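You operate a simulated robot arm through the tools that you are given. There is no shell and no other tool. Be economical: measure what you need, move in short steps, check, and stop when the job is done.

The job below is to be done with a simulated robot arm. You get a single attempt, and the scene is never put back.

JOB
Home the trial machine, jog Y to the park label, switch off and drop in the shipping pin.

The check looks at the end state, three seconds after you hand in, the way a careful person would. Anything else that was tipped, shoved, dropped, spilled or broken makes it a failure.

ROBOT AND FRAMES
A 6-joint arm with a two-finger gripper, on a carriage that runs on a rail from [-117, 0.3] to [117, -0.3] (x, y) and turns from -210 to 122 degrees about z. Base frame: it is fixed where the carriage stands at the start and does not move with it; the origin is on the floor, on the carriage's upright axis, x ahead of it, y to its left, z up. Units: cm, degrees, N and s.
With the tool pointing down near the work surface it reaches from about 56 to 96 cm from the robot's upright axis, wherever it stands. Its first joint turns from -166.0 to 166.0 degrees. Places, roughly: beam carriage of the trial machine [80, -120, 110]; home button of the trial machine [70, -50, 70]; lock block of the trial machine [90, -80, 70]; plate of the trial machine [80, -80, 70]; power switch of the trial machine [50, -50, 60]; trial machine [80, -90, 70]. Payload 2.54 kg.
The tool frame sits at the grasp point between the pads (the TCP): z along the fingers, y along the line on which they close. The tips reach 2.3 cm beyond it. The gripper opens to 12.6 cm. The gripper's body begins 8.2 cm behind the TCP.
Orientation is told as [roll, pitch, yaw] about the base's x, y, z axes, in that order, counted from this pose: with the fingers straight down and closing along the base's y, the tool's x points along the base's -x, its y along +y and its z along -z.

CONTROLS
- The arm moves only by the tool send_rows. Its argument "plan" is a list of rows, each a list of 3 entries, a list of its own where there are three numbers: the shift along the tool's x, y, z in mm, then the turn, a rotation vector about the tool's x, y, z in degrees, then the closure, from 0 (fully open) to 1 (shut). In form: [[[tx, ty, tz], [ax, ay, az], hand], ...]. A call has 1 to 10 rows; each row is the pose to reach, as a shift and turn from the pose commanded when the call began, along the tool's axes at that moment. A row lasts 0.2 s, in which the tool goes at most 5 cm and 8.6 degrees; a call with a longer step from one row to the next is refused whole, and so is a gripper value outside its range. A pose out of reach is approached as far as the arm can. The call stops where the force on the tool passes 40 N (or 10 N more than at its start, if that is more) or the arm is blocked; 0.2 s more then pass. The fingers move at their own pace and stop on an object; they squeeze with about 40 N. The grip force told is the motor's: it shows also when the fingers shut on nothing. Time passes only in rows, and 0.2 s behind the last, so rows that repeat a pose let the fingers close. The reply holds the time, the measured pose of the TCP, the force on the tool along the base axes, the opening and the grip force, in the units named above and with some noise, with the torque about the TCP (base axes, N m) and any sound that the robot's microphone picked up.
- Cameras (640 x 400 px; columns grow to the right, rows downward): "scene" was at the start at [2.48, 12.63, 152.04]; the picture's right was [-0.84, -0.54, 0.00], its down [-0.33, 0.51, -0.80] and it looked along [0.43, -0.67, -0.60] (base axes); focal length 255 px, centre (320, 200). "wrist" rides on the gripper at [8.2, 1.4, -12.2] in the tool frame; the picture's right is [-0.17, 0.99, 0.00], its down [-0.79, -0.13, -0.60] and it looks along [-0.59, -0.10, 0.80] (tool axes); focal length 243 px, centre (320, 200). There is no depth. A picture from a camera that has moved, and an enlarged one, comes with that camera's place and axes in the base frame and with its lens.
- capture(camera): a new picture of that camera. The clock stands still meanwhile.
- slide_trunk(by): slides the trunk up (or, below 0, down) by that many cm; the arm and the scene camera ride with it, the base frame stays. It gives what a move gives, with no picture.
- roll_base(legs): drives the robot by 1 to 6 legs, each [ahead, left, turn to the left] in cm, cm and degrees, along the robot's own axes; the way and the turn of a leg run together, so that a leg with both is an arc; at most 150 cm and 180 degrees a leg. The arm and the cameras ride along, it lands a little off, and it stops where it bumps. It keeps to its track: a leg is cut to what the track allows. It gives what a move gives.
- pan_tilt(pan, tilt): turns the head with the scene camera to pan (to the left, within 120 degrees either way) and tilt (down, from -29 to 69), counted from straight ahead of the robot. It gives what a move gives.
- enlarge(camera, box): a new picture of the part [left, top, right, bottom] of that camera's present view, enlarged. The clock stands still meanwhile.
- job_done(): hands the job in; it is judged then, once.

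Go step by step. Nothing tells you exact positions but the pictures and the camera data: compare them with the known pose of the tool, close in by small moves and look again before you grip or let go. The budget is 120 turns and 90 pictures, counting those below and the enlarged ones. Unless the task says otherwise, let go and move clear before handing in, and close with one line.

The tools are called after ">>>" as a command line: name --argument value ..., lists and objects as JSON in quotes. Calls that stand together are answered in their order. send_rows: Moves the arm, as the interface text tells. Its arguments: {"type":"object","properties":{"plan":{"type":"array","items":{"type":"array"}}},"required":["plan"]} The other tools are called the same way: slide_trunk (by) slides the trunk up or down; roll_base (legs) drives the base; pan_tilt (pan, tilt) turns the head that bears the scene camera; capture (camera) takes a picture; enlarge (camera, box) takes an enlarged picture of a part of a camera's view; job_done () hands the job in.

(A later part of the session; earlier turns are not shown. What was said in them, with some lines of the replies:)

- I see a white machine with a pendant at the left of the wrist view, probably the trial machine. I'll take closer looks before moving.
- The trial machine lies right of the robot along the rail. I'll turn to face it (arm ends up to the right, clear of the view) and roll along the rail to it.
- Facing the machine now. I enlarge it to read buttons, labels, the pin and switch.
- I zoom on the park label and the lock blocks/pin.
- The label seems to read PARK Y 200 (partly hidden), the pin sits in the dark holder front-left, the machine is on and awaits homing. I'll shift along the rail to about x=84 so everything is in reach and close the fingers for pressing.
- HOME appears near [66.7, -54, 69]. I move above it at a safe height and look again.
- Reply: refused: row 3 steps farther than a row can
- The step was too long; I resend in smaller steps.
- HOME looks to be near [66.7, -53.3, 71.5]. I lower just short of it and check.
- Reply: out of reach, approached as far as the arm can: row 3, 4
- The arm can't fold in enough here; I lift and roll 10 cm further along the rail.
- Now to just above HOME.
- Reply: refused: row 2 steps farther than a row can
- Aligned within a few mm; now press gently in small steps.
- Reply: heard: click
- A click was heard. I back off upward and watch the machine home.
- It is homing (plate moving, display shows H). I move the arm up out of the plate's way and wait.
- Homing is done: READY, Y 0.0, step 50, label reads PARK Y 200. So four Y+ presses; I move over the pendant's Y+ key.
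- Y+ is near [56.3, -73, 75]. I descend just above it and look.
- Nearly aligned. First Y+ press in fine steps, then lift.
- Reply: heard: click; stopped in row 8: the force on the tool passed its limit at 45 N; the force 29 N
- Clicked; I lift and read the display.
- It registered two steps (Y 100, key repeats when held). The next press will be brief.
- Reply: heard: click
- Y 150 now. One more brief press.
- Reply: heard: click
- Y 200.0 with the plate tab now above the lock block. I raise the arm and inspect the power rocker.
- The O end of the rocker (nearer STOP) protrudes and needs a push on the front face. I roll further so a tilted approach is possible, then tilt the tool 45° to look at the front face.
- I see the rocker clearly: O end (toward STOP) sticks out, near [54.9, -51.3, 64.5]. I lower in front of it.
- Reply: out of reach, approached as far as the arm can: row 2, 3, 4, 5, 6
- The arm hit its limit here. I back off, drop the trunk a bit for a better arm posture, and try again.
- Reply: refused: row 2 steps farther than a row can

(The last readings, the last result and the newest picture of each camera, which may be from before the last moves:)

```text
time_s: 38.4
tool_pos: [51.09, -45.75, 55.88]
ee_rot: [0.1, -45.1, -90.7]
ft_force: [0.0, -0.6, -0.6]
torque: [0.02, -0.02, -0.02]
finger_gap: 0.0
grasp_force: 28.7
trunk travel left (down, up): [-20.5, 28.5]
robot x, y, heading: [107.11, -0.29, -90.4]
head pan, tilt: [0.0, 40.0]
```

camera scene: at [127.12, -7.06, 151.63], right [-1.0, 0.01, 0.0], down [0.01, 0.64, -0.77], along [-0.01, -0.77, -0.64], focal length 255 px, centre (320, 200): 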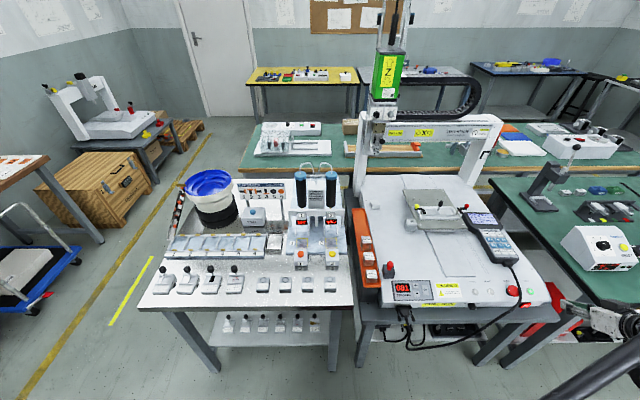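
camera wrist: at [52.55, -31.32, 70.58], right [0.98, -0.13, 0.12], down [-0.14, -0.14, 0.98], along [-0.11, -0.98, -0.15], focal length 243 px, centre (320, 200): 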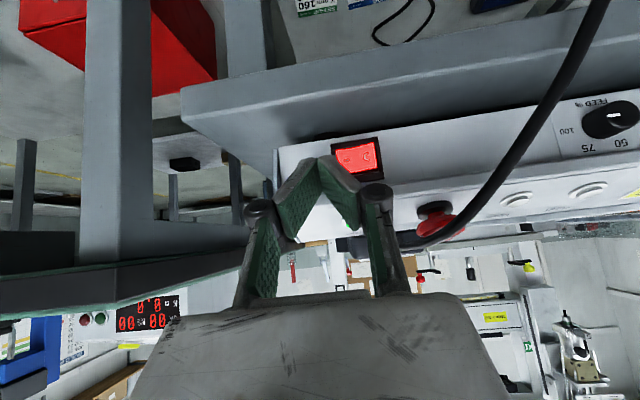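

I wrongly chained those; the trunk went down with the arm still low, luckily without contact. I look before moving out.

>>> capture --camera "wrist"

>>> capture --camera "scene"

```text
49 pictures are left
camera wrist: at [52.57, -31.29, 58.65], right [0.98, -0.13, 0.12], down [-0.14, -0.13, 0.98], along [-0.11, -0.98, -0.15], focal length 243 px, centre (320, 200)
```

wrist: 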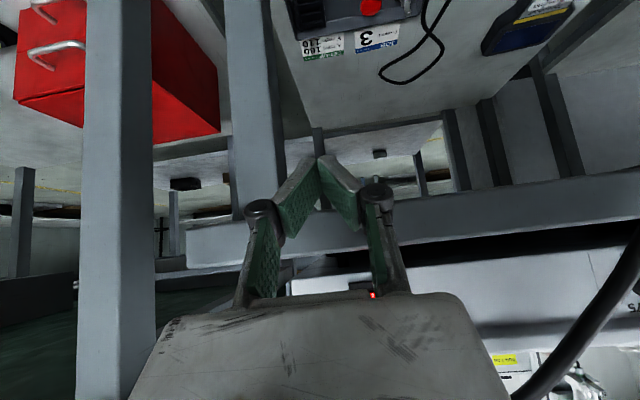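

```text
48 pictures are left
camera scene: at [127.17, -7.08, 139.63], right [-1.0, 0.01, 0.0], down [0.01, 0.64, -0.77], along [-0.01, -0.77, -0.64], focal length 255 px, centre (320, 200)
```

scene: 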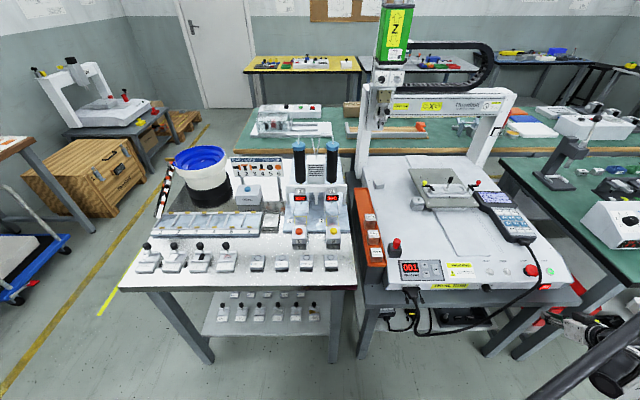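

No contact. I back straight out toward the robot, then rise.

>>> send_rows --plan '[[[17, 0, -17], [0, 0, 0], 1], [[35, 0, -35], [0, 0, 0], 1], [[10, 10, -60], [0, 0, 0], 1], [[-15, 20, -85], [0, 0, 0], 1], [[-40, 30, -110], [0, 0, 0], 1], [[-60, 40, -130], [0, 0, 0], 1], [[-60, 40, -130], [0, 0, 0], 1]]'

```text
time_s: 40.0
tool_pos: [54.99, -40.89, 69.31]
ee_rot: [0.1, -44.9, -90.6]
ft_force: [0.1, -0.8, 0.3]
torque: [0.01, -0.01, 0.01]
finger_gap: 0.0
grasp_force: 27.6
out of reach, approached as far as the arm can: row 1, 2, 3, 4
trunk travel left (down, up): [-20.5, 28.5]
robot x, y, heading: [107.55, -0.39, -90.9]
head pan, tilt: [0.0, 40.0]
```

Reachable at this posture. Now to just in front of the rocker's O end.

>>> send_rows --plan '[[[-3, 1, 26], [0, 0, 0], 1], [[-5, 2, 52], [0, 0, 0], 1], [[-5, 2, 52], [0, 0, 0], 1]]'

>>> capture --camera "wrist"

>>> enlarge --camera "scene" --box '[480, 240, 608, 320]'

```text
time_s: 40.8
tool_pos: [55.21, -45.03, 65.91]
ee_rot: [0.0, -45.0, -90.7]
ft_force: [-0.3, -0.9, -0.4]
torque: [-0.01, -0.01, 0.03]
finger_gap: 0.01
grasp_force: 28.3
trunk travel left (down, up): [-20.5, 28.5]
robot x, y, heading: [107.12, -0.2, -90.8]
head pan, tilt: [0.0, 40.0]
```

```text
47 pictures are left
camera wrist: at [56.7, -30.45, 68.6], right [0.98, -0.13, 0.12], down [-0.14, -0.14, 0.98], along [-0.11, -0.98, -0.15], focal length 243 px, centre (320, 200)
```

wrist: 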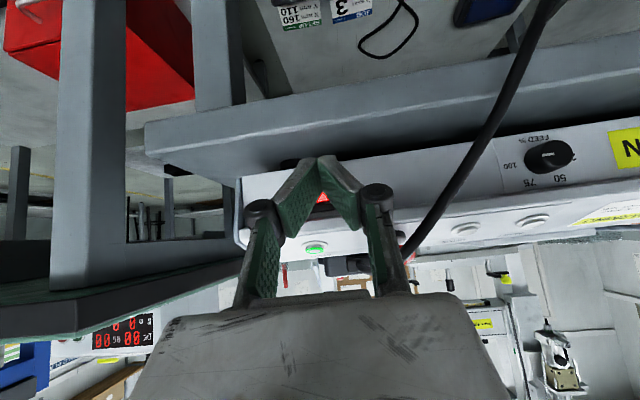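

```text
5.00 times, centred on (544, 280) of scene
camera zoom: at [127.16, -7.09, 139.62], right [-1.0, 0.01, 0.0], down [0.01, 0.64, -0.77], along [-0.01, -0.77, -0.64], focal length 1276 px, centre (-800, -200)
```

zoom: 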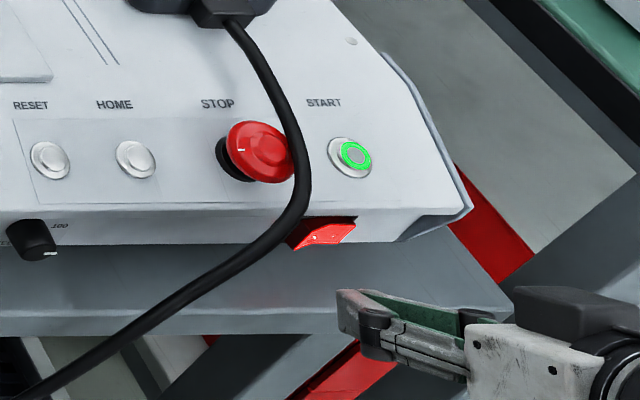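

Tip is lined up with the O end. I push straight forward in small steps until it clicks.

>>> send_rows --plan '[[[-11, 3, 11], [0, 0, 0], 1], [[-19, 3, 19], [0, 0, 0], 1], [[-23, 3, 23], [0, 0, 0], 1], [[-25.5, 3, 25.5], [0, 0, 0], 1], [[-28, 3, 28], [0, 0, 0], 1], [[-30, 3, 30], [0, 0, 0], 1], [[-32, 3, 32], [0, 0, 0], 1], [[-34, 3, 34], [0, 0, 0], 1]]'

>>> capture --camera "wrist"

```text
time_s: 42.4
tool_pos: [55.46, -48.97, 66.0]
ee_rot: [0.2, -44.8, -90.9]
ft_force: [4.8, 10.6, 3.7]
torque: [0.02, 0.01, 0.03]
finger_gap: 0.0
grasp_force: 28.8
trunk travel left (down, up): [-20.5, 28.5]
robot x, y, heading: [107.26, -0.47, -90.7]
head pan, tilt: [0.0, 40.0]
stopped in row 8: the force on the tool passed its limit at 46 N (the readings are from after the stop); the commanded pose is now the measured one
```

```text
45 pictures are left
camera wrist: at [57.02, -34.49, 68.79], right [0.98, -0.13, 0.12], down [-0.14, -0.14, 0.98], along [-0.11, -0.98, -0.15], focal length 243 px, centre (320, 200)
```

wrist: 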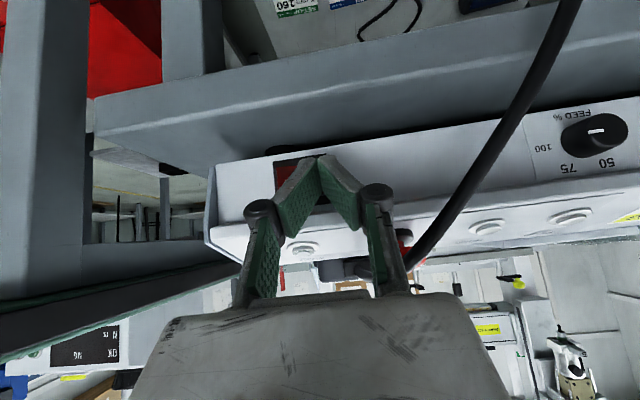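

The rocker light and START ring look off. I back away and verify.

>>> send_rows --plan '[[[14, 0, -14], [0, 0, 0], 1], [[35, 0, -35], [0, 0, 0], 1], [[50, 0, -50], [0, 0, 0], 1], [[30, 0, -75], [0, 0, 0], 1], [[5, 0, -100], [0, 0, 0], 1], [[-20, 0, -125], [0, 0, 0], 1], [[-45, 0, -150], [0, 0, 0], 1], [[-45, 0, -150], [0, 0, 0], 1]]'

>>> capture --camera "scene"

>>> enlarge --camera "wrist" --box '[0, 0, 400, 250]'

```text
time_s: 44.2
tool_pos: [55.52, -41.69, 79.65]
ee_rot: [0.1, -44.8, -90.8]
ft_force: [0.7, -0.2, 0.4]
torque: [0.0, 0.01, -0.02]
finger_gap: 0.02
grasp_force: 28.3
out of reach, approached as far as the arm can: row 3
trunk travel left (down, up): [-20.5, 28.5]
robot x, y, heading: [107.09, -0.26, -90.9]
head pan, tilt: [0.0, 40.0]
```

```text
44 pictures are left
camera scene: at [127.19, -7.1, 139.61], right [-1.0, 0.01, 0.0], down [0.01, 0.64, -0.77], along [-0.01, -0.77, -0.64], focal length 255 px, centre (320, 200)
```

scene: 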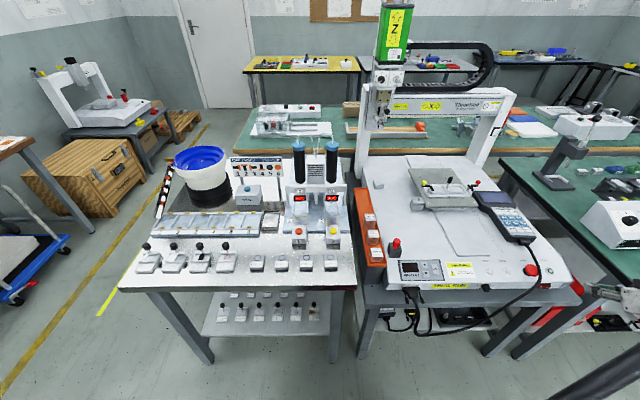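

```text
1.60 times, centred on (200, 125) of wrist
camera zoom: at [57.09, -27.19, 82.42], right [0.98, -0.13, 0.12], down [-0.14, -0.14, 0.98], along [-0.11, -0.98, -0.15], focal length 388 px, centre (512, 320)
```

zoom: 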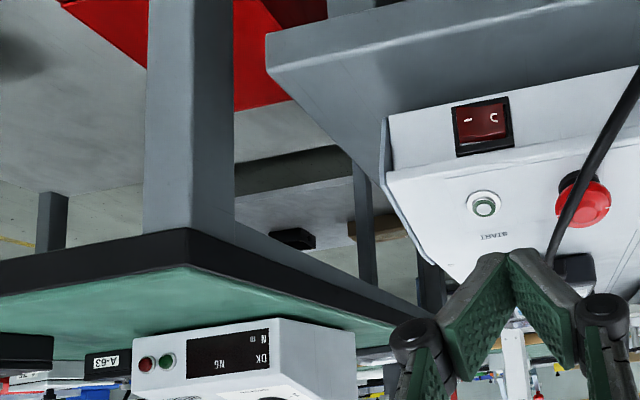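

The machine is off (rocker on O, screens dark). Now the pin: I zoom on its holder and the lock block.

>>> enlarge --camera "scene" --box '[370, 220, 434, 260]'

>>> enlarge --camera "scene" --box '[380, 160, 476, 220]'

```text
10.00 times, centred on (402, 240) of scene
camera zoom: at [127.19, -7.1, 139.61], right [-1.0, 0.01, 0.0], down [0.01, 0.64, -0.77], along [-0.01, -0.77, -0.64], focal length 2552 px, centre (-500, -200)
```

zoom: 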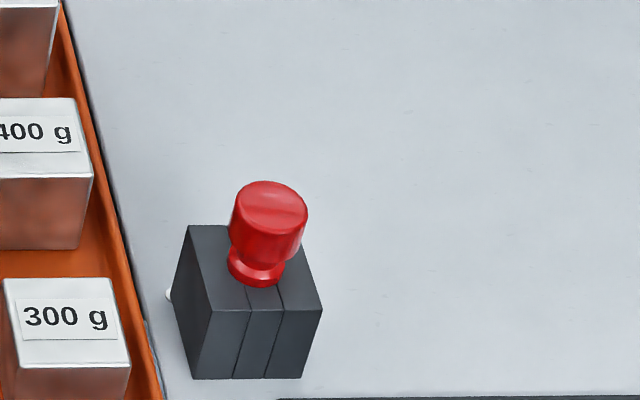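

```text
6.67 times, centred on (428, 190) of scene
camera zoom: at [127.19, -7.1, 139.61], right [-1.0, 0.01, 0.0], down [0.01, 0.64, -0.77], along [-0.01, -0.77, -0.64], focal length 1701 px, centre (-400, 267)
```

zoom: 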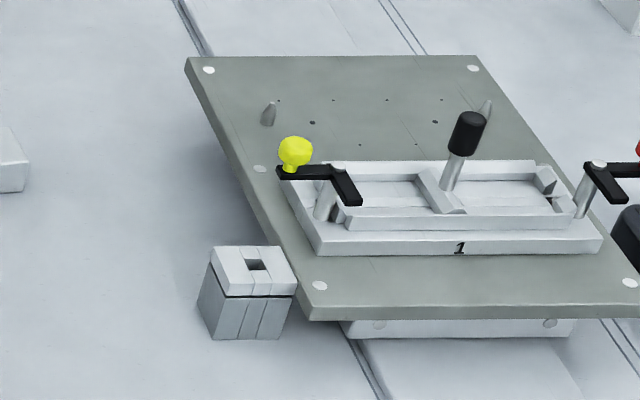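

I tilt back to 15° (to pass clear of the yellow lever beside the lock block later), half-open, and travel above toward the pin.

>>> send_rows --plan '[[[-28, 10, -28], [0, 3, 0], 1], [[-64, 30, -42], [0, 6, 0], 1], [[-102, 60, -46], [0, 9, 0], 1], [[-134, 95, -35], [0, 12, 0], 1], [[-159, 135, -25], [0, 16, 0], 1], [[-184, 175, -14], [0, 20, 0], 0.6], [[-205, 215, 0], [0, 24, 0], 0.6], [[-226, 255, 14], [0, 28, 0], 0.6], [[-235, 300, 23], [0, 30, 0], 0.6], [[-235, 347, 23], [0, 30, 0], 0.6]]'

```text
time_s: 46.4
tool_pos: [90.28, -60.5, 94.43]
ee_rot: [0.1, -14.6, -90.8]
ft_force: [-0.7, -0.1, -1.3]
torque: [0.02, -0.02, 0.01]
finger_gap: 5.02
grasp_force: 0.0
trunk travel left (down, up): [-20.5, 28.5]
robot x, y, heading: [107.06, -0.29, -90.7]
head pan, tilt: [0.0, 40.0]
```

>>> send_rows --plan '[[[0, 45, 0], [0, 0, 0], 0.6], [[0, 90, 0], [0, 0, 0], 0.6], [[0, 118, 0], [0, 0, 0], 0.6], [[0, 118, 0], [0, 0, 0], 0.6]]'

>>> capture --camera "wrist"

>>> capture --camera "scene"

```text
time_s: 47.4
tool_pos: [101.8, -60.51, 94.68]
ee_rot: [0.1, -14.8, -90.7]
ft_force: [0.2, 0.3, -0.6]
torque: [0.01, 0.05, 0.01]
finger_gap: 5.03
grasp_force: 0.0
trunk travel left (down, up): [-20.5, 28.5]
robot x, y, heading: [107.87, -0.05, -90.8]
head pan, tilt: [0.0, 40.0]
```

```text
40 pictures are left
camera wrist: at [103.3, -49.33, 104.27], right [0.98, -0.17, 0.04], down [-0.14, -0.61, 0.78], along [-0.11, -0.77, -0.63], focal length 243 px, centre (320, 200)
```

wrist: 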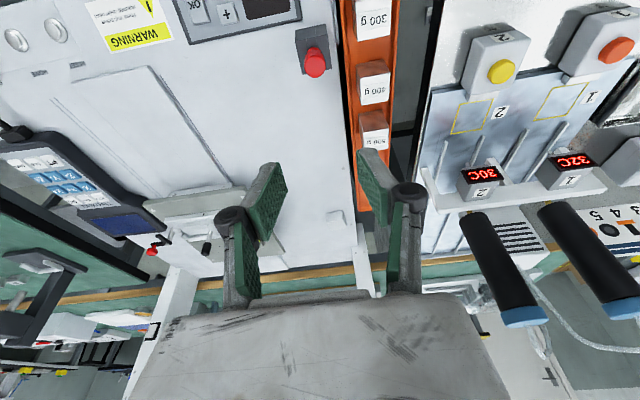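

```text
39 pictures are left
camera scene: at [127.19, -7.1, 139.61], right [-1.0, 0.01, 0.0], down [0.01, 0.64, -0.77], along [-0.01, -0.77, -0.64], focal length 255 px, centre (320, 200)
```

scene: 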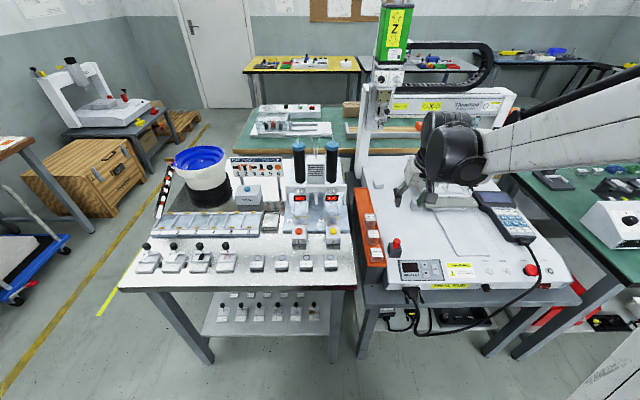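

Pin knob is near [102, -60, 77]. I descend closer above it and look.

>>> send_rows --plan '[[[12, 2, 38], [0, 0, 0], 0.6], [[24.7, 2, 76], [0, 0, 0], 0.6], [[24.7, 2, 76], [0, 0, 0], 0.6]]'

>>> capture --camera "wrist"

>>> enlarge --camera "scene" --box '[350, 190, 446, 250]'

```text
time_s: 48.2
tool_pos: [102.09, -60.01, 86.61]
ee_rot: [0.2, -14.7, -90.7]
ft_force: [0.3, 0.5, 0.5]
torque: [0.04, 0.03, 0.0]
finger_gap: 5.01
grasp_force: 0.0
trunk travel left (down, up): [-20.5, 28.5]
robot x, y, heading: [107.26, -0.29, -90.6]
head pan, tilt: [0.0, 40.0]
```

```text
38 pictures are left
camera wrist: at [103.49, -48.86, 96.25], right [0.98, -0.17, 0.04], down [-0.14, -0.61, 0.78], along [-0.11, -0.77, -0.63], focal length 243 px, centre (320, 200)
```

wrist: 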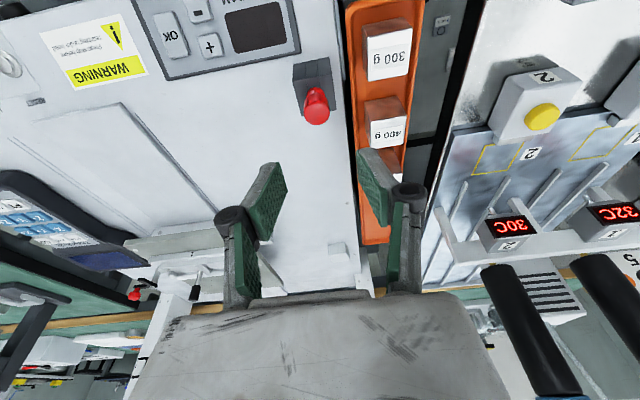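

```text
6.67 times, centred on (398, 220) of scene
camera zoom: at [127.17, -7.16, 139.62], right [-1.0, 0.01, 0.0], down [0.01, 0.64, -0.77], along [-0.01, -0.77, -0.64], focal length 1701 px, centre (-200, 67)
```

zoom: 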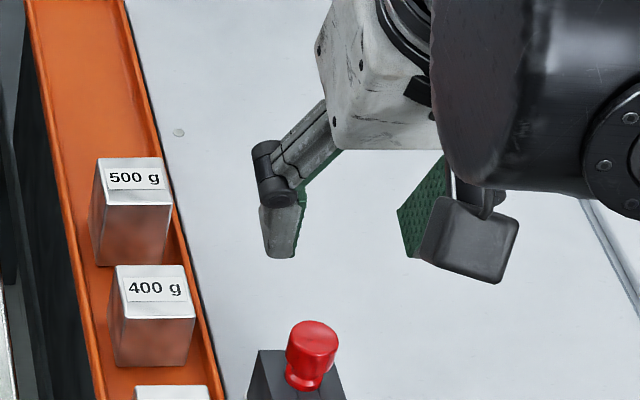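

Tip alignment is good. I narrow the gap to 4 cm and go down part way, then look again.

>>> send_rows --plan '[[[14, -1, 20], [0, 0, 0], 0.68], [[21, -1, 52], [0, 0, 0], 0.68], [[21, -1, 52], [0, 0, 0], 0.68]]'

>>> enlarge --camera "wrist" --box '[200, 60, 440, 210]'

>>> enlarge --camera "scene" --box '[350, 200, 446, 260]'

```text
time_s: 49.0
tool_pos: [101.92, -59.32, 81.14]
ee_rot: [0.1, -14.7, -90.7]
ft_force: [0.5, 0.3, -0.4]
torque: [0.01, 0.02, 0.0]
finger_gap: 4.03
grasp_force: 0.0
trunk travel left (down, up): [-20.5, 28.5]
robot x, y, heading: [107.53, -0.23, -91.0]
head pan, tilt: [0.0, 40.0]
```

```text
2.67 times, centred on (320, 135) of wrist
camera zoom: at [103.31, -48.13, 90.74], right [0.98, -0.17, 0.04], down [-0.14, -0.61, 0.78], along [-0.11, -0.77, -0.63], focal length 647 px, centre (320, 373)
```

zoom: 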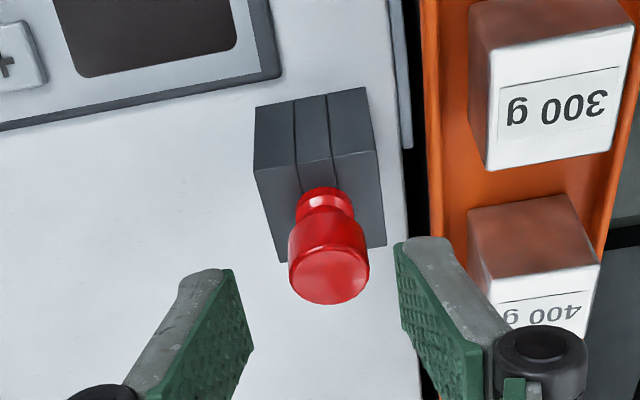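

```text
6.67 times, centred on (398, 230) of scene
camera zoom: at [127.17, -7.14, 139.62], right [-1.0, 0.01, 0.0], down [0.01, 0.64, -0.77], along [-0.01, -0.77, -0.64], focal length 1701 px, centre (-200, 0)
```

zoom: 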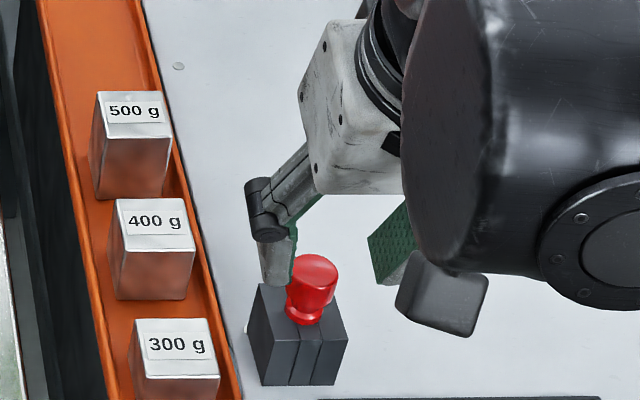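

Fingers straddle the knob nicely. I go down to grip height and close.

>>> send_rows --plan '[[[4, 1, 17], [0, 0, 0], 0.68], [[7, 1, 34], [0, 0, 0], 0.68], [[7, 1, 34], [0, 0, 0], 0.68]]'

>>> enlarge --camera "wrist" --box '[200, 80, 440, 230]'

>>> enlarge --camera "scene" --box '[365, 215, 429, 255]'

```text
time_s: 49.8
tool_pos: [101.94, -59.65, 77.77]
ee_rot: [0.1, -14.9, -90.6]
ft_force: [-0.1, -0.5, -0.6]
torque: [0.01, 0.01, -0.03]
finger_gap: 4.02
grasp_force: 0.1
trunk travel left (down, up): [-20.5, 28.5]
robot x, y, heading: [107.8, -0.34, -90.8]
head pan, tilt: [0.0, 40.0]
```

```text
2.67 times, centred on (320, 155) of wrist
camera zoom: at [103.47, -48.49, 87.35], right [0.98, -0.17, 0.04], down [-0.14, -0.61, 0.78], along [-0.11, -0.77, -0.63], focal length 647 px, centre (320, 320)
```

zoom: 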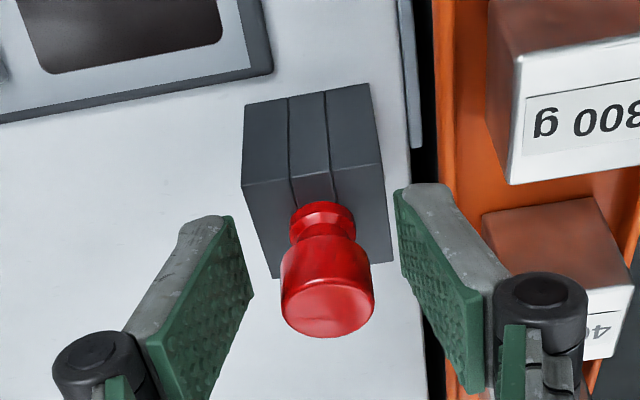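

```text
10.00 times, centred on (397, 235) of scene
camera zoom: at [127.17, -7.13, 139.62], right [-1.0, 0.01, 0.0], down [0.01, 0.64, -0.77], along [-0.01, -0.77, -0.64], focal length 2552 px, centre (-450, -150)
```

zoom: 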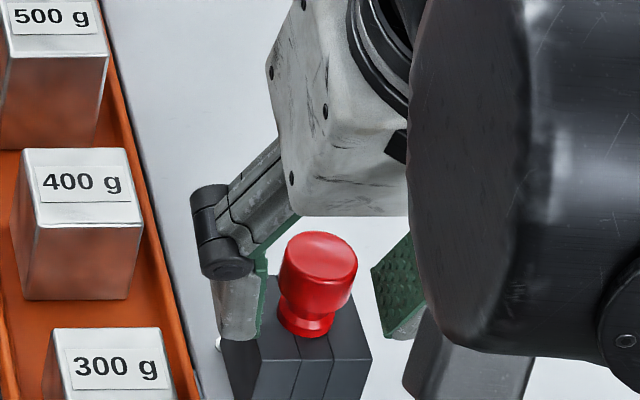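

Good fit. Close on the knob.

>>> send_rows --plan '[[[0, 0, 0], [0, 0, 0], 0.75], [[0, 0, 0], [0, 0, 0], 0.82], [[0, 0, 0], [0, 0, 0], 0.9], [[0, 0, 0], [0, 0, 0], 1], [[0, 0, 0], [0, 0, 0], 1]]'

>>> enlarge --camera "wrist" --box '[200, 80, 440, 230]'

```text
time_s: 51.0
tool_pos: [102.09, -59.59, 77.89]
ee_rot: [0.1, -14.8, -90.8]
ft_force: [0.5, 0.4, 0.2]
torque: [-0.01, -0.01, 0.04]
finger_gap: 2.26
grasp_force: 39.4
trunk travel left (down, up): [-20.5, 28.5]
robot x, y, heading: [107.51, -0.5, -90.7]
head pan, tilt: [0.0, 40.0]
```

```text
2.67 times, centred on (320, 155) of wrist
camera zoom: at [103.46, -48.48, 87.37], right [0.98, -0.17, 0.04], down [-0.14, -0.61, 0.78], along [-0.11, -0.77, -0.63], focal length 647 px, centre (320, 320)
```

zoom: 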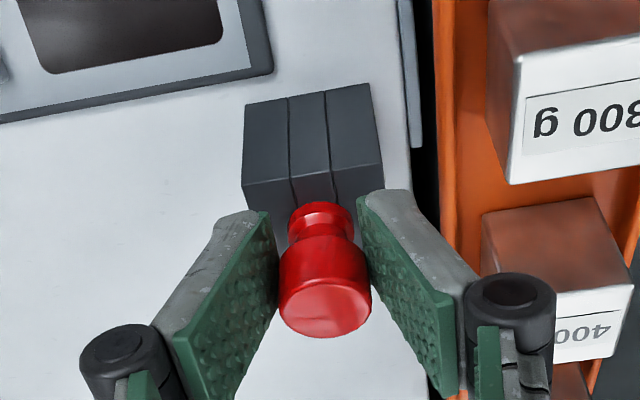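

Gripped (2.26 cm). Lift straight up.

>>> send_rows --plan '[[[-2.6, 0, -9.7], [0, 0, 0], 1], [[-7.7, 0, -29], [0, 0, 0], 1], [[-15.4, 0, -58], [0, 0, 0], 1], [[-23, 0, -87], [0, 0, 0], 1], [[-30.7, 0, -116], [0, 0, 0], 1], [[-30.7, 0, -116], [0, 0, 0], 1]]'

>>> capture --camera "wrist"

>>> enlarge --camera "scene" --box '[350, 150, 478, 260]'

```text
time_s: 52.4
tool_pos: [102.0, -59.72, 89.89]
ee_rot: [0.1, -14.8, -90.7]
ft_force: [0.0, 0.4, 0.4]
torque: [0.01, 0.01, 0.01]
finger_gap: 2.27
grasp_force: 39.7
trunk travel left (down, up): [-20.5, 28.5]
robot x, y, heading: [107.57, -0.16, -90.6]
head pan, tilt: [0.0, 40.0]
```

```text
31 pictures are left
camera wrist: at [103.3, -48.49, 99.54], right [0.98, -0.17, 0.04], down [-0.14, -0.61, 0.78], along [-0.11, -0.77, -0.63], focal length 243 px, centre (320, 200)
```

wrist: 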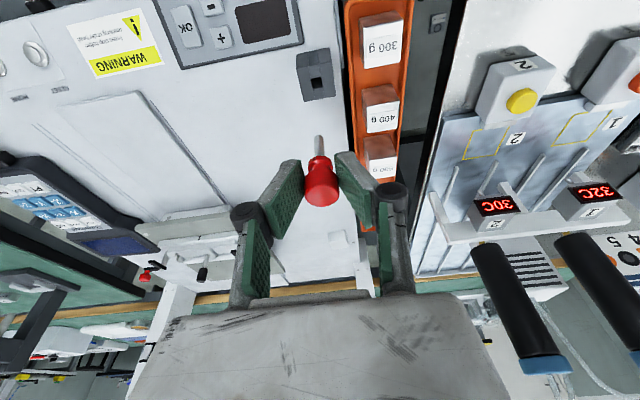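

```text
3.64 times, centred on (414, 205) of scene
camera zoom: at [127.18, -7.08, 139.62], right [-1.0, 0.01, 0.0], down [0.01, 0.64, -0.77], along [-0.01, -0.77, -0.64], focal length 928 px, centre (-22, 182)
```

zoom: 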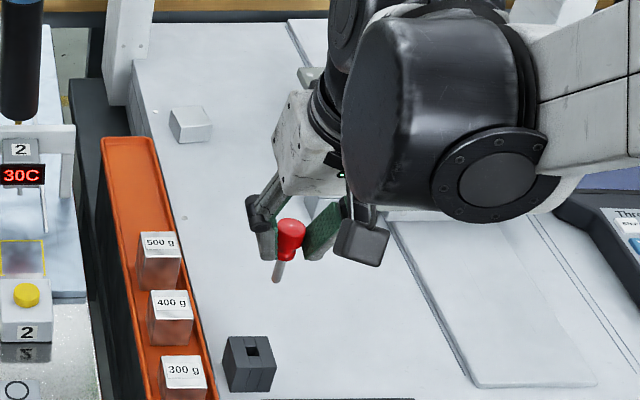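

Pin is out, with a round shank of about 4 cm. I carry it toward the lock block, staying high.

>>> send_rows --plan '[[[-29, -28, 2.5], [0, 0, 0], 1], [[-58, -56, 5], [0, 0, 0], 1], [[-87, -84, 7], [0, 0, 0], 1], [[-116, -112, 10], [0, 0, 0], 1], [[-144, -140, 12], [0, 0, 0], 1], [[-144, -140, 12], [0, 0, 0], 1]]'

>>> capture --camera "wrist"

>>> enlarge --camera "scene" --box '[370, 150, 466, 210]'

```text
time_s: 53.8
tool_pos: [87.81, -73.41, 92.21]
ee_rot: [0.1, -14.8, -90.7]
ft_force: [-0.6, 0.8, -0.8]
torque: [0.02, 0.01, 0.02]
finger_gap: 2.23
grasp_force: 40.0
trunk travel left (down, up): [-20.5, 28.5]
robot x, y, heading: [107.38, -0.16, -90.7]
head pan, tilt: [0.0, 40.0]
```

```text
29 pictures are left
camera wrist: at [89.2, -62.32, 101.69], right [0.98, -0.17, 0.04], down [-0.14, -0.61, 0.78], along [-0.11, -0.77, -0.63], focal length 243 px, centre (320, 200)
```

wrist: 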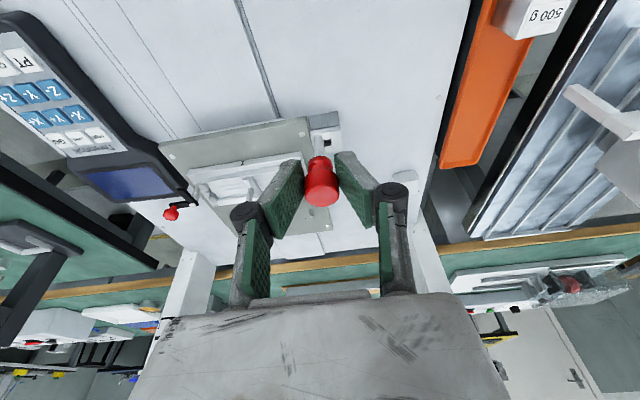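

```text
6.67 times, centred on (418, 180) of scene
camera zoom: at [127.15, -7.15, 139.62], right [-1.0, 0.01, 0.0], down [0.01, 0.64, -0.77], along [-0.01, -0.77, -0.64], focal length 1701 px, centre (-333, 333)
```

zoom: 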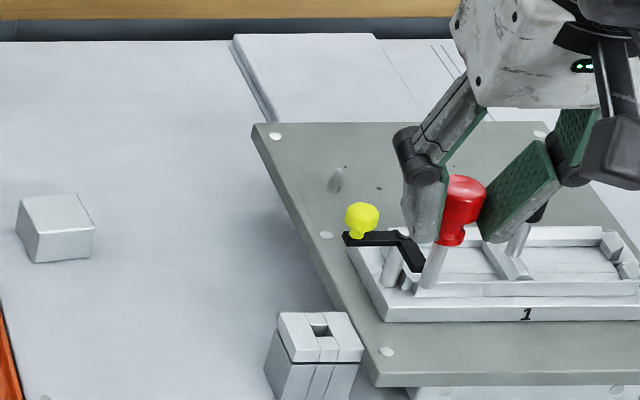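

>>> enlarge --camera "wrist" --box '[256, 90, 384, 170]'

```text
5.00 times, centred on (320, 130) of wrist
camera zoom: at [89.2, -62.32, 101.69], right [0.98, -0.17, 0.04], down [-0.14, -0.61, 0.78], along [-0.11, -0.77, -0.63], focal length 1213 px, centre (320, 550)
```

zoom: 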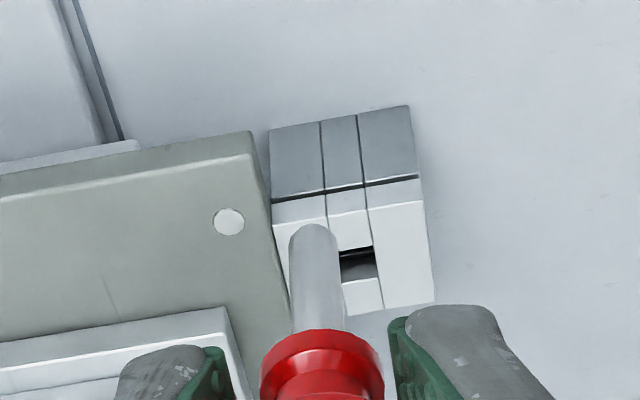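

The hole is around [87.6, -82.3, 76], pin tip 6.1 cm below the TCP. I move over the hole with the tip ~3 cm above and re-measure.

>>> send_rows --plan '[[[-30, 0, 8], [0, 0, 0], 1], [[-60, -0.5, 20], [0, 0, 0], 1], [[-66, -0.5, 50], [0, 0, 0], 1], [[-64.6, -0.5, 84], [0, 0, 0], 1], [[-64.6, -0.5, 84], [0, 0, 0], 1]]'

>>> enlarge --camera "wrist" --box '[240, 80, 400, 180]'

>>> enlarge --camera "scene" --box '[390, 160, 470, 210]'

```text
time_s: 55.0
tool_pos: [87.55, -82.1, 85.89]
ee_rot: [0.0, -14.6, -90.7]
ft_force: [0.8, 0.6, -0.9]
torque: [-0.03, -0.03, 0.03]
finger_gap: 2.21
grasp_force: 39.9
trunk travel left (down, up): [-20.5, 28.5]
robot x, y, heading: [107.7, -0.21, -90.7]
head pan, tilt: [0.0, 40.0]
```

```text
4.00 times, centred on (320, 130) of wrist
camera zoom: at [89.09, -70.91, 95.53], right [0.98, -0.17, 0.04], down [-0.14, -0.61, 0.78], along [-0.11, -0.77, -0.63], focal length 970 px, centre (320, 480)
```

zoom: 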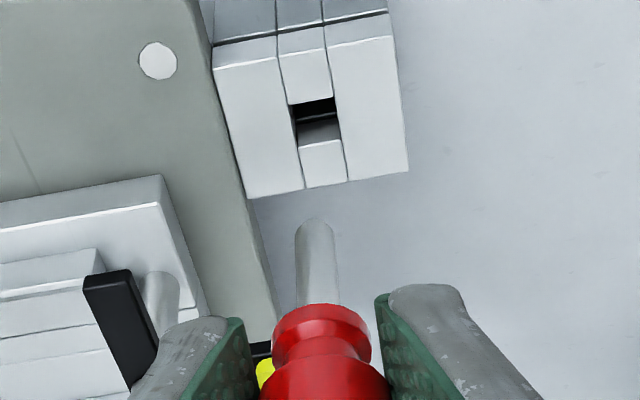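

```text
8.00 times, centred on (430, 185) of scene
camera zoom: at [127.17, -7.15, 139.62], right [-1.0, 0.01, 0.0], down [0.01, 0.64, -0.77], along [-0.01, -0.77, -0.64], focal length 2042 px, centre (-560, 320)
```

zoom: 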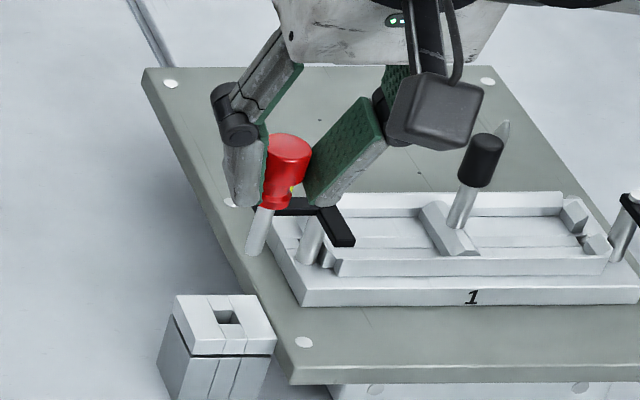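

Hole refined to about [87.7, -83.0, 75.5]. I shift slightly and lower to just above it.

>>> send_rows --plan '[[[2, 1, 17], [0, 0, 0], 1], [[5, 1, 34], [0, 0, 0], 1], [[5, 1, 34], [0, 0, 0], 1]]'

>>> enlarge --camera "wrist" --box '[270, 100, 366, 160]'

>>> enlarge --camera "scene" --box '[400, 170, 464, 210]'

```text
time_s: 55.8
tool_pos: [87.69, -82.57, 82.46]
ee_rot: [0.1, -14.9, -90.7]
ft_force: [-0.4, -0.7, 0.0]
torque: [0.01, 0.03, 0.0]
finger_gap: 2.25
grasp_force: 40.1
trunk travel left (down, up): [-20.5, 28.5]
robot x, y, heading: [107.47, -0.47, -90.6]
head pan, tilt: [0.0, 40.0]
```

```text
6.67 times, centred on (318, 130) of wrist
camera zoom: at [89.15, -71.37, 91.99], right [0.98, -0.17, 0.04], down [-0.14, -0.61, 0.78], along [-0.11, -0.77, -0.63], focal length 1618 px, centre (333, 667)
```

zoom: 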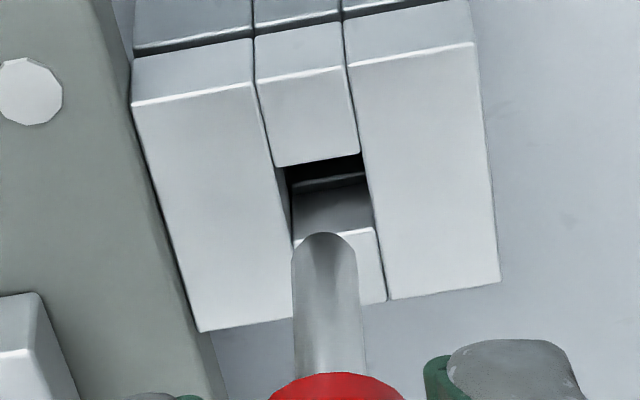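

```text
10.00 times, centred on (432, 190) of scene
camera zoom: at [127.17, -7.14, 139.62], right [-1.0, 0.01, 0.0], down [0.01, 0.64, -0.77], along [-0.01, -0.77, -0.64], focal length 2552 px, centre (-800, 300)
```

zoom: 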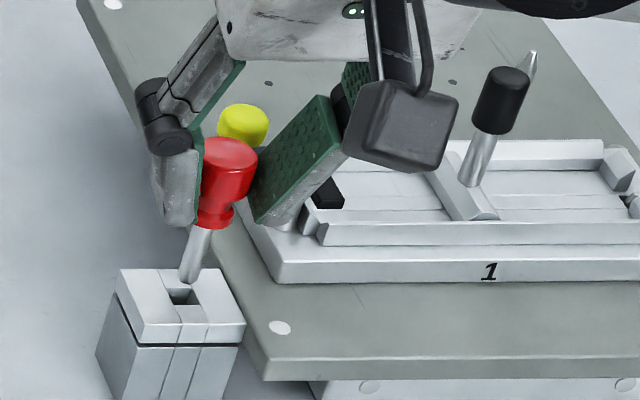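

Both views agree within a millimetre. I lower the first 1.2 cm gently into the hole.

>>> send_rows --plan '[[[1.8, 0.8, 4], [0, 0, 0], 1], [[2.6, 0.8, 8], [0, 0, 0], 1], [[3.4, 0.8, 11.5], [0, 0, 0], 1], [[3.9, 0.8, 13.5], [0, 0, 0], 1]]'

>>> enlarge --camera "wrist" --box '[270, 100, 366, 160]'

>>> enlarge --camera "scene" --box '[400, 170, 464, 210]'

```text
time_s: 56.8
tool_pos: [87.79, -82.4, 81.09]
ee_rot: [0.1, -14.9, -90.7]
ft_force: [-1.3, -0.5, 15.2]
torque: [-0.22, 0.04, 0.0]
finger_gap: 1.84
grasp_force: 39.6
trunk travel left (down, up): [-20.5, 28.5]
robot x, y, heading: [107.38, -0.29, -90.6]
head pan, tilt: [0.0, 40.0]
```

```text
6.67 times, centred on (318, 130) of wrist
camera zoom: at [89.29, -71.27, 90.63], right [0.98, -0.17, 0.04], down [-0.14, -0.61, 0.78], along [-0.11, -0.77, -0.62], focal length 1618 px, centre (333, 667)
```

zoom: 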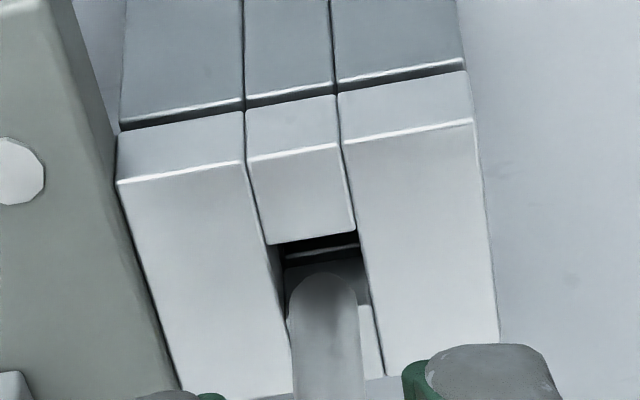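

```text
10.00 times, centred on (432, 190) of scene
camera zoom: at [127.19, -7.0, 139.63], right [-1.0, 0.01, 0.0], down [0.01, 0.64, -0.77], along [-0.01, -0.77, -0.64], focal length 2552 px, centre (-800, 300)
```

zoom: 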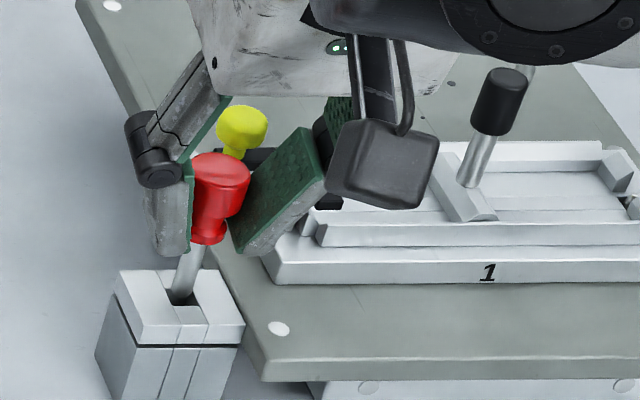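

There's 15 N and the knob slid a little in the grip, so the tip may be on the rim. I zoom closer.

>>> enlarge --camera "scene" --box '[408, 183, 432, 205]'

>>> enlarge --camera "wrist" --box '[290, 120, 350, 190]'

```text
16.00 times, centred on (420, 194) of scene
camera zoom: at [127.19, -7.0, 139.63], right [-1.0, 0.01, 0.0], down [0.01, 0.64, -0.77], along [-0.01, -0.77, -0.64], focal length 4083 px, centre (-1280, 296)
```

zoom: 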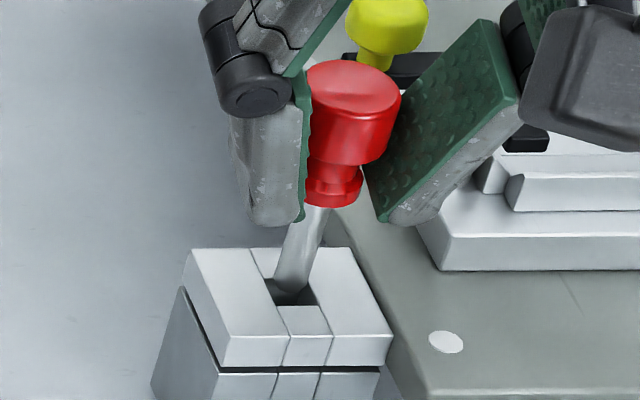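

```text
5.71 times, centred on (320, 155) of wrist
camera zoom: at [89.29, -71.27, 90.63], right [0.98, -0.17, 0.04], down [-0.14, -0.61, 0.78], along [-0.11, -0.77, -0.62], focal length 1386 px, centre (320, 457)
```

zoom: 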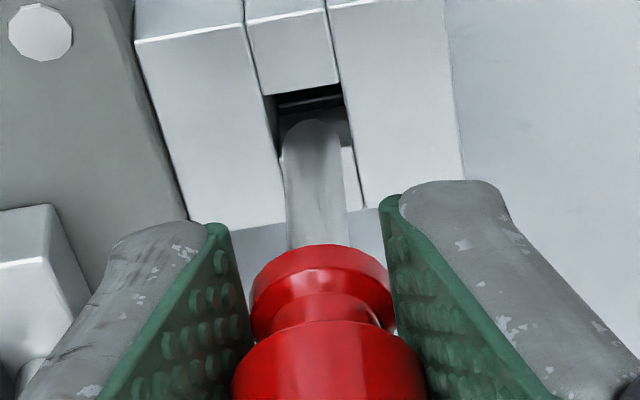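

The tip sits a hair too far back/left of the hole's centre. I ease up 3 mm, shift about 1 mm and lower softly.

>>> send_rows --plan '[[[-0.8, 0, -3], [0, 0, 0], 1], [[0.4, -0.7, -3], [0, 0, 0], 1], [[1.2, -0.7, 0], [0, 0, 0], 1], [[1.7, -0.7, 2], [0, 0, 0], 1], [[2.2, -0.7, 4], [0, 0, 0], 1], [[2.7, -0.7, 6], [0, 0, 0], 1]]'

>>> enlarge --camera "scene" --box '[408, 183, 432, 205]'

```text
time_s: 58.2
tool_pos: [87.92, -82.33, 80.29]
ee_rot: [0.0, -14.6, -90.7]
ft_force: [-0.3, 3.8, -1.9]
torque: [0.18, -0.01, -0.01]
finger_gap: 1.79
grasp_force: 39.7
trunk travel left (down, up): [-20.5, 28.5]
robot x, y, heading: [107.67, -0.16, -91.1]
head pan, tilt: [0.0, 40.0]
```

```text
16.00 times, centred on (420, 194) of scene
camera zoom: at [127.18, -7.11, 139.6], right [-1.0, 0.01, 0.0], down [0.01, 0.64, -0.77], along [-0.01, -0.77, -0.64], focal length 4083 px, centre (-1280, 296)
```

zoom: 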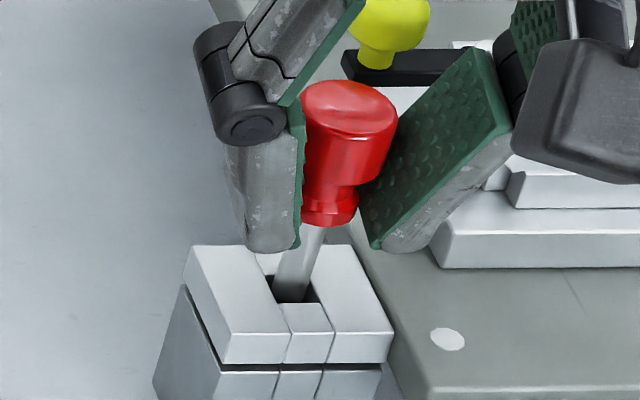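

The tip has entered the hole. I continue straight down in gentle steps.

>>> send_rows --plan '[[[1.5, 0, 3], [0, 0, 0], 1], [[2.3, 0, 6], [0, 0, 0], 1], [[3.0, 0, 9], [0, 0, 0], 1], [[3.8, 0, 12], [0, 0, 0], 1], [[4.5, 0, 15], [0, 0, 0], 1]]'

>>> enlarge --camera "scene" --box '[408, 183, 432, 205]'

```text
time_s: 59.4
tool_pos: [87.81, -82.3, 78.77]
ee_rot: [0.1, -14.8, -90.8]
ft_force: [-0.2, 3.9, -0.8]
torque: [0.16, -0.01, -0.02]
finger_gap: 1.79
grasp_force: 40.1
trunk travel left (down, up): [-20.5, 28.5]
robot x, y, heading: [107.66, -0.11, -90.8]
head pan, tilt: [0.0, 40.0]
```

```text
16.00 times, centred on (420, 194) of scene
camera zoom: at [127.18, -7.09, 139.61], right [-1.0, 0.01, 0.0], down [0.01, 0.64, -0.77], along [-0.01, -0.77, -0.64], focal length 4083 px, centre (-1280, 296)
```

zoom: 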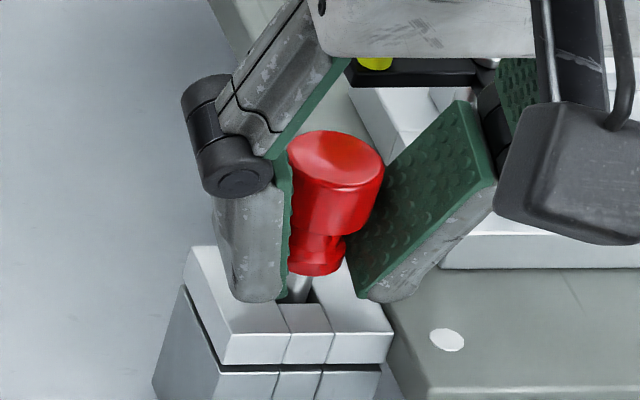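

Pin is well in. I go 6 mm lower, then open gently so it drops the rest.

>>> send_rows --plan '[[[1.3, 0, 3], [0, 0, 0], 1], [[2, 0, 6], [0, 0, 0], 1], [[2, 0, 6], [0, 0, 0], 0.86], [[2, 0, 6], [0, 0, 0], 0.8], [[2, 0, 6], [0, 0, 0], 0.74], [[2, 0, 6], [0, 0, 0], 0.7], [[2, 0, 6], [0, 0, 0], 0.7]]'

>>> enlarge --camera "scene" --box '[408, 183, 432, 205]'

```text
time_s: 61.0
tool_pos: [87.7, -82.23, 78.27]
ee_rot: [0.2, -14.8, -90.9]
ft_force: [0.4, 1.0, 4.3]
torque: [0.06, 0.1, 0.01]
finger_gap: 3.93
grasp_force: 0.1
trunk travel left (down, up): [-20.5, 28.5]
robot x, y, heading: [107.78, -0.54, -90.8]
head pan, tilt: [0.0, 40.0]
```

```text
16.00 times, centred on (420, 194) of scene
camera zoom: at [127.18, -7.08, 139.62], right [-1.0, 0.01, 0.0], down [0.01, 0.64, -0.77], along [-0.01, -0.77, -0.64], focal length 4083 px, centre (-1280, 296)
```

zoom: 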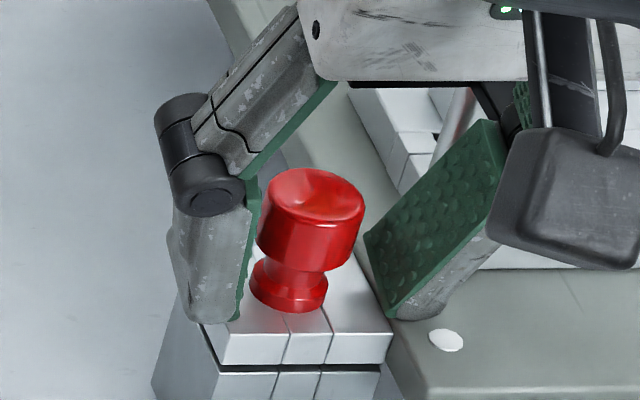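

The pin is seated on the tab. I rise straight up and clear.

>>> send_rows --plan '[[[-2.6, 0, -10], [0, 0, 0], 0.7], [[-7.7, 0, -29], [0, 0, 0], 0.7], [[-15.4, 0, -58], [0, 0, 0], 0.7], [[-25, 0, -95], [0, 0, 0], 0.7], [[-36, 0, -140], [0, 0, 0], 0.7], [[10, 0, -155], [0, 0, 0], 0.7], [[55, 0, -165], [0, 0, 0], 0.7], [[100, 0, -175], [0, 0, 0], 0.7], [[145, 0, -180], [0, 0, 0], 0.7], [[145, 0, -180], [0, 0, 0], 0.7]]'

>>> capture --camera "wrist"

>>> capture --camera "scene"

>>> enlarge --camera "scene" --box '[370, 150, 466, 210]'

```text
time_s: 63.2
tool_pos: [87.98, -63.73, 91.68]
ee_rot: [0.1, -14.9, -90.7]
ft_force: [0.5, 1.1, 0.0]
torque: [-0.01, -0.01, 0.02]
finger_gap: 3.81
grasp_force: 0.1
trunk travel left (down, up): [-20.5, 28.5]
robot x, y, heading: [107.12, -0.28, -90.9]
head pan, tilt: [0.0, 40.0]
```

```text
15 pictures are left
camera wrist: at [89.47, -52.62, 101.28], right [0.98, -0.17, 0.04], down [-0.14, -0.61, 0.78], along [-0.11, -0.77, -0.63], focal length 243 px, centre (320, 200)
```

wrist: 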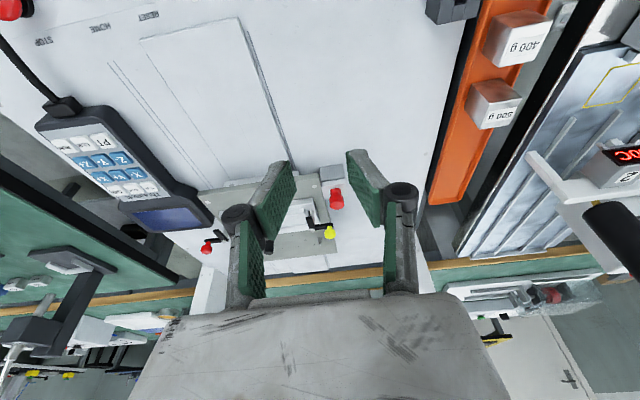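

```text
14 pictures are left
camera scene: at [127.18, -7.05, 139.62], right [-1.0, 0.01, 0.0], down [0.01, 0.64, -0.77], along [-0.01, -0.77, -0.64], focal length 255 px, centre (320, 200)
```

scene: 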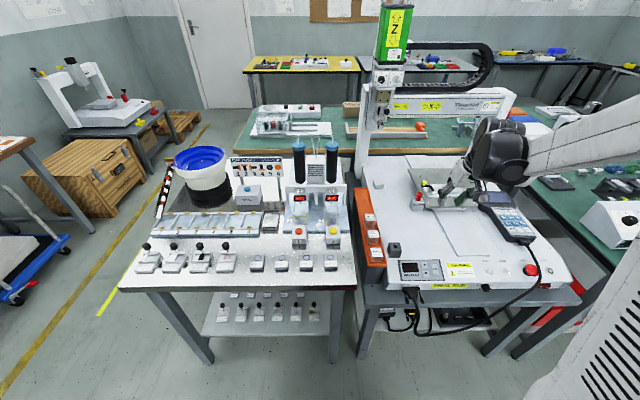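

```text
6.67 times, centred on (418, 180) of scene
camera zoom: at [127.18, -7.05, 139.62], right [-1.0, 0.01, 0.0], down [0.01, 0.64, -0.77], along [-0.01, -0.77, -0.64], focal length 1701 px, centre (-333, 333)
```

zoom: 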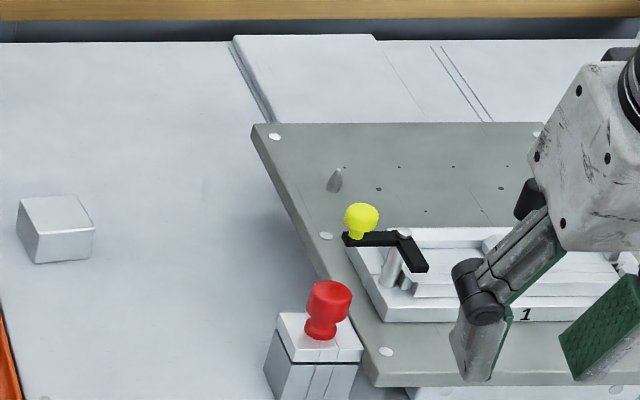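

The pin is seated flush on the tab, the plate is at Y 200, the machine is dark with its rocker on O, and nothing near it has moved. The arm is clear, so I hand in.

>>> job_done

```text
The job is handed in.
```

The trial machine is homed, parked at Y 200, switched off, and the shipping pin is seated in the lock block; the job is handed in.
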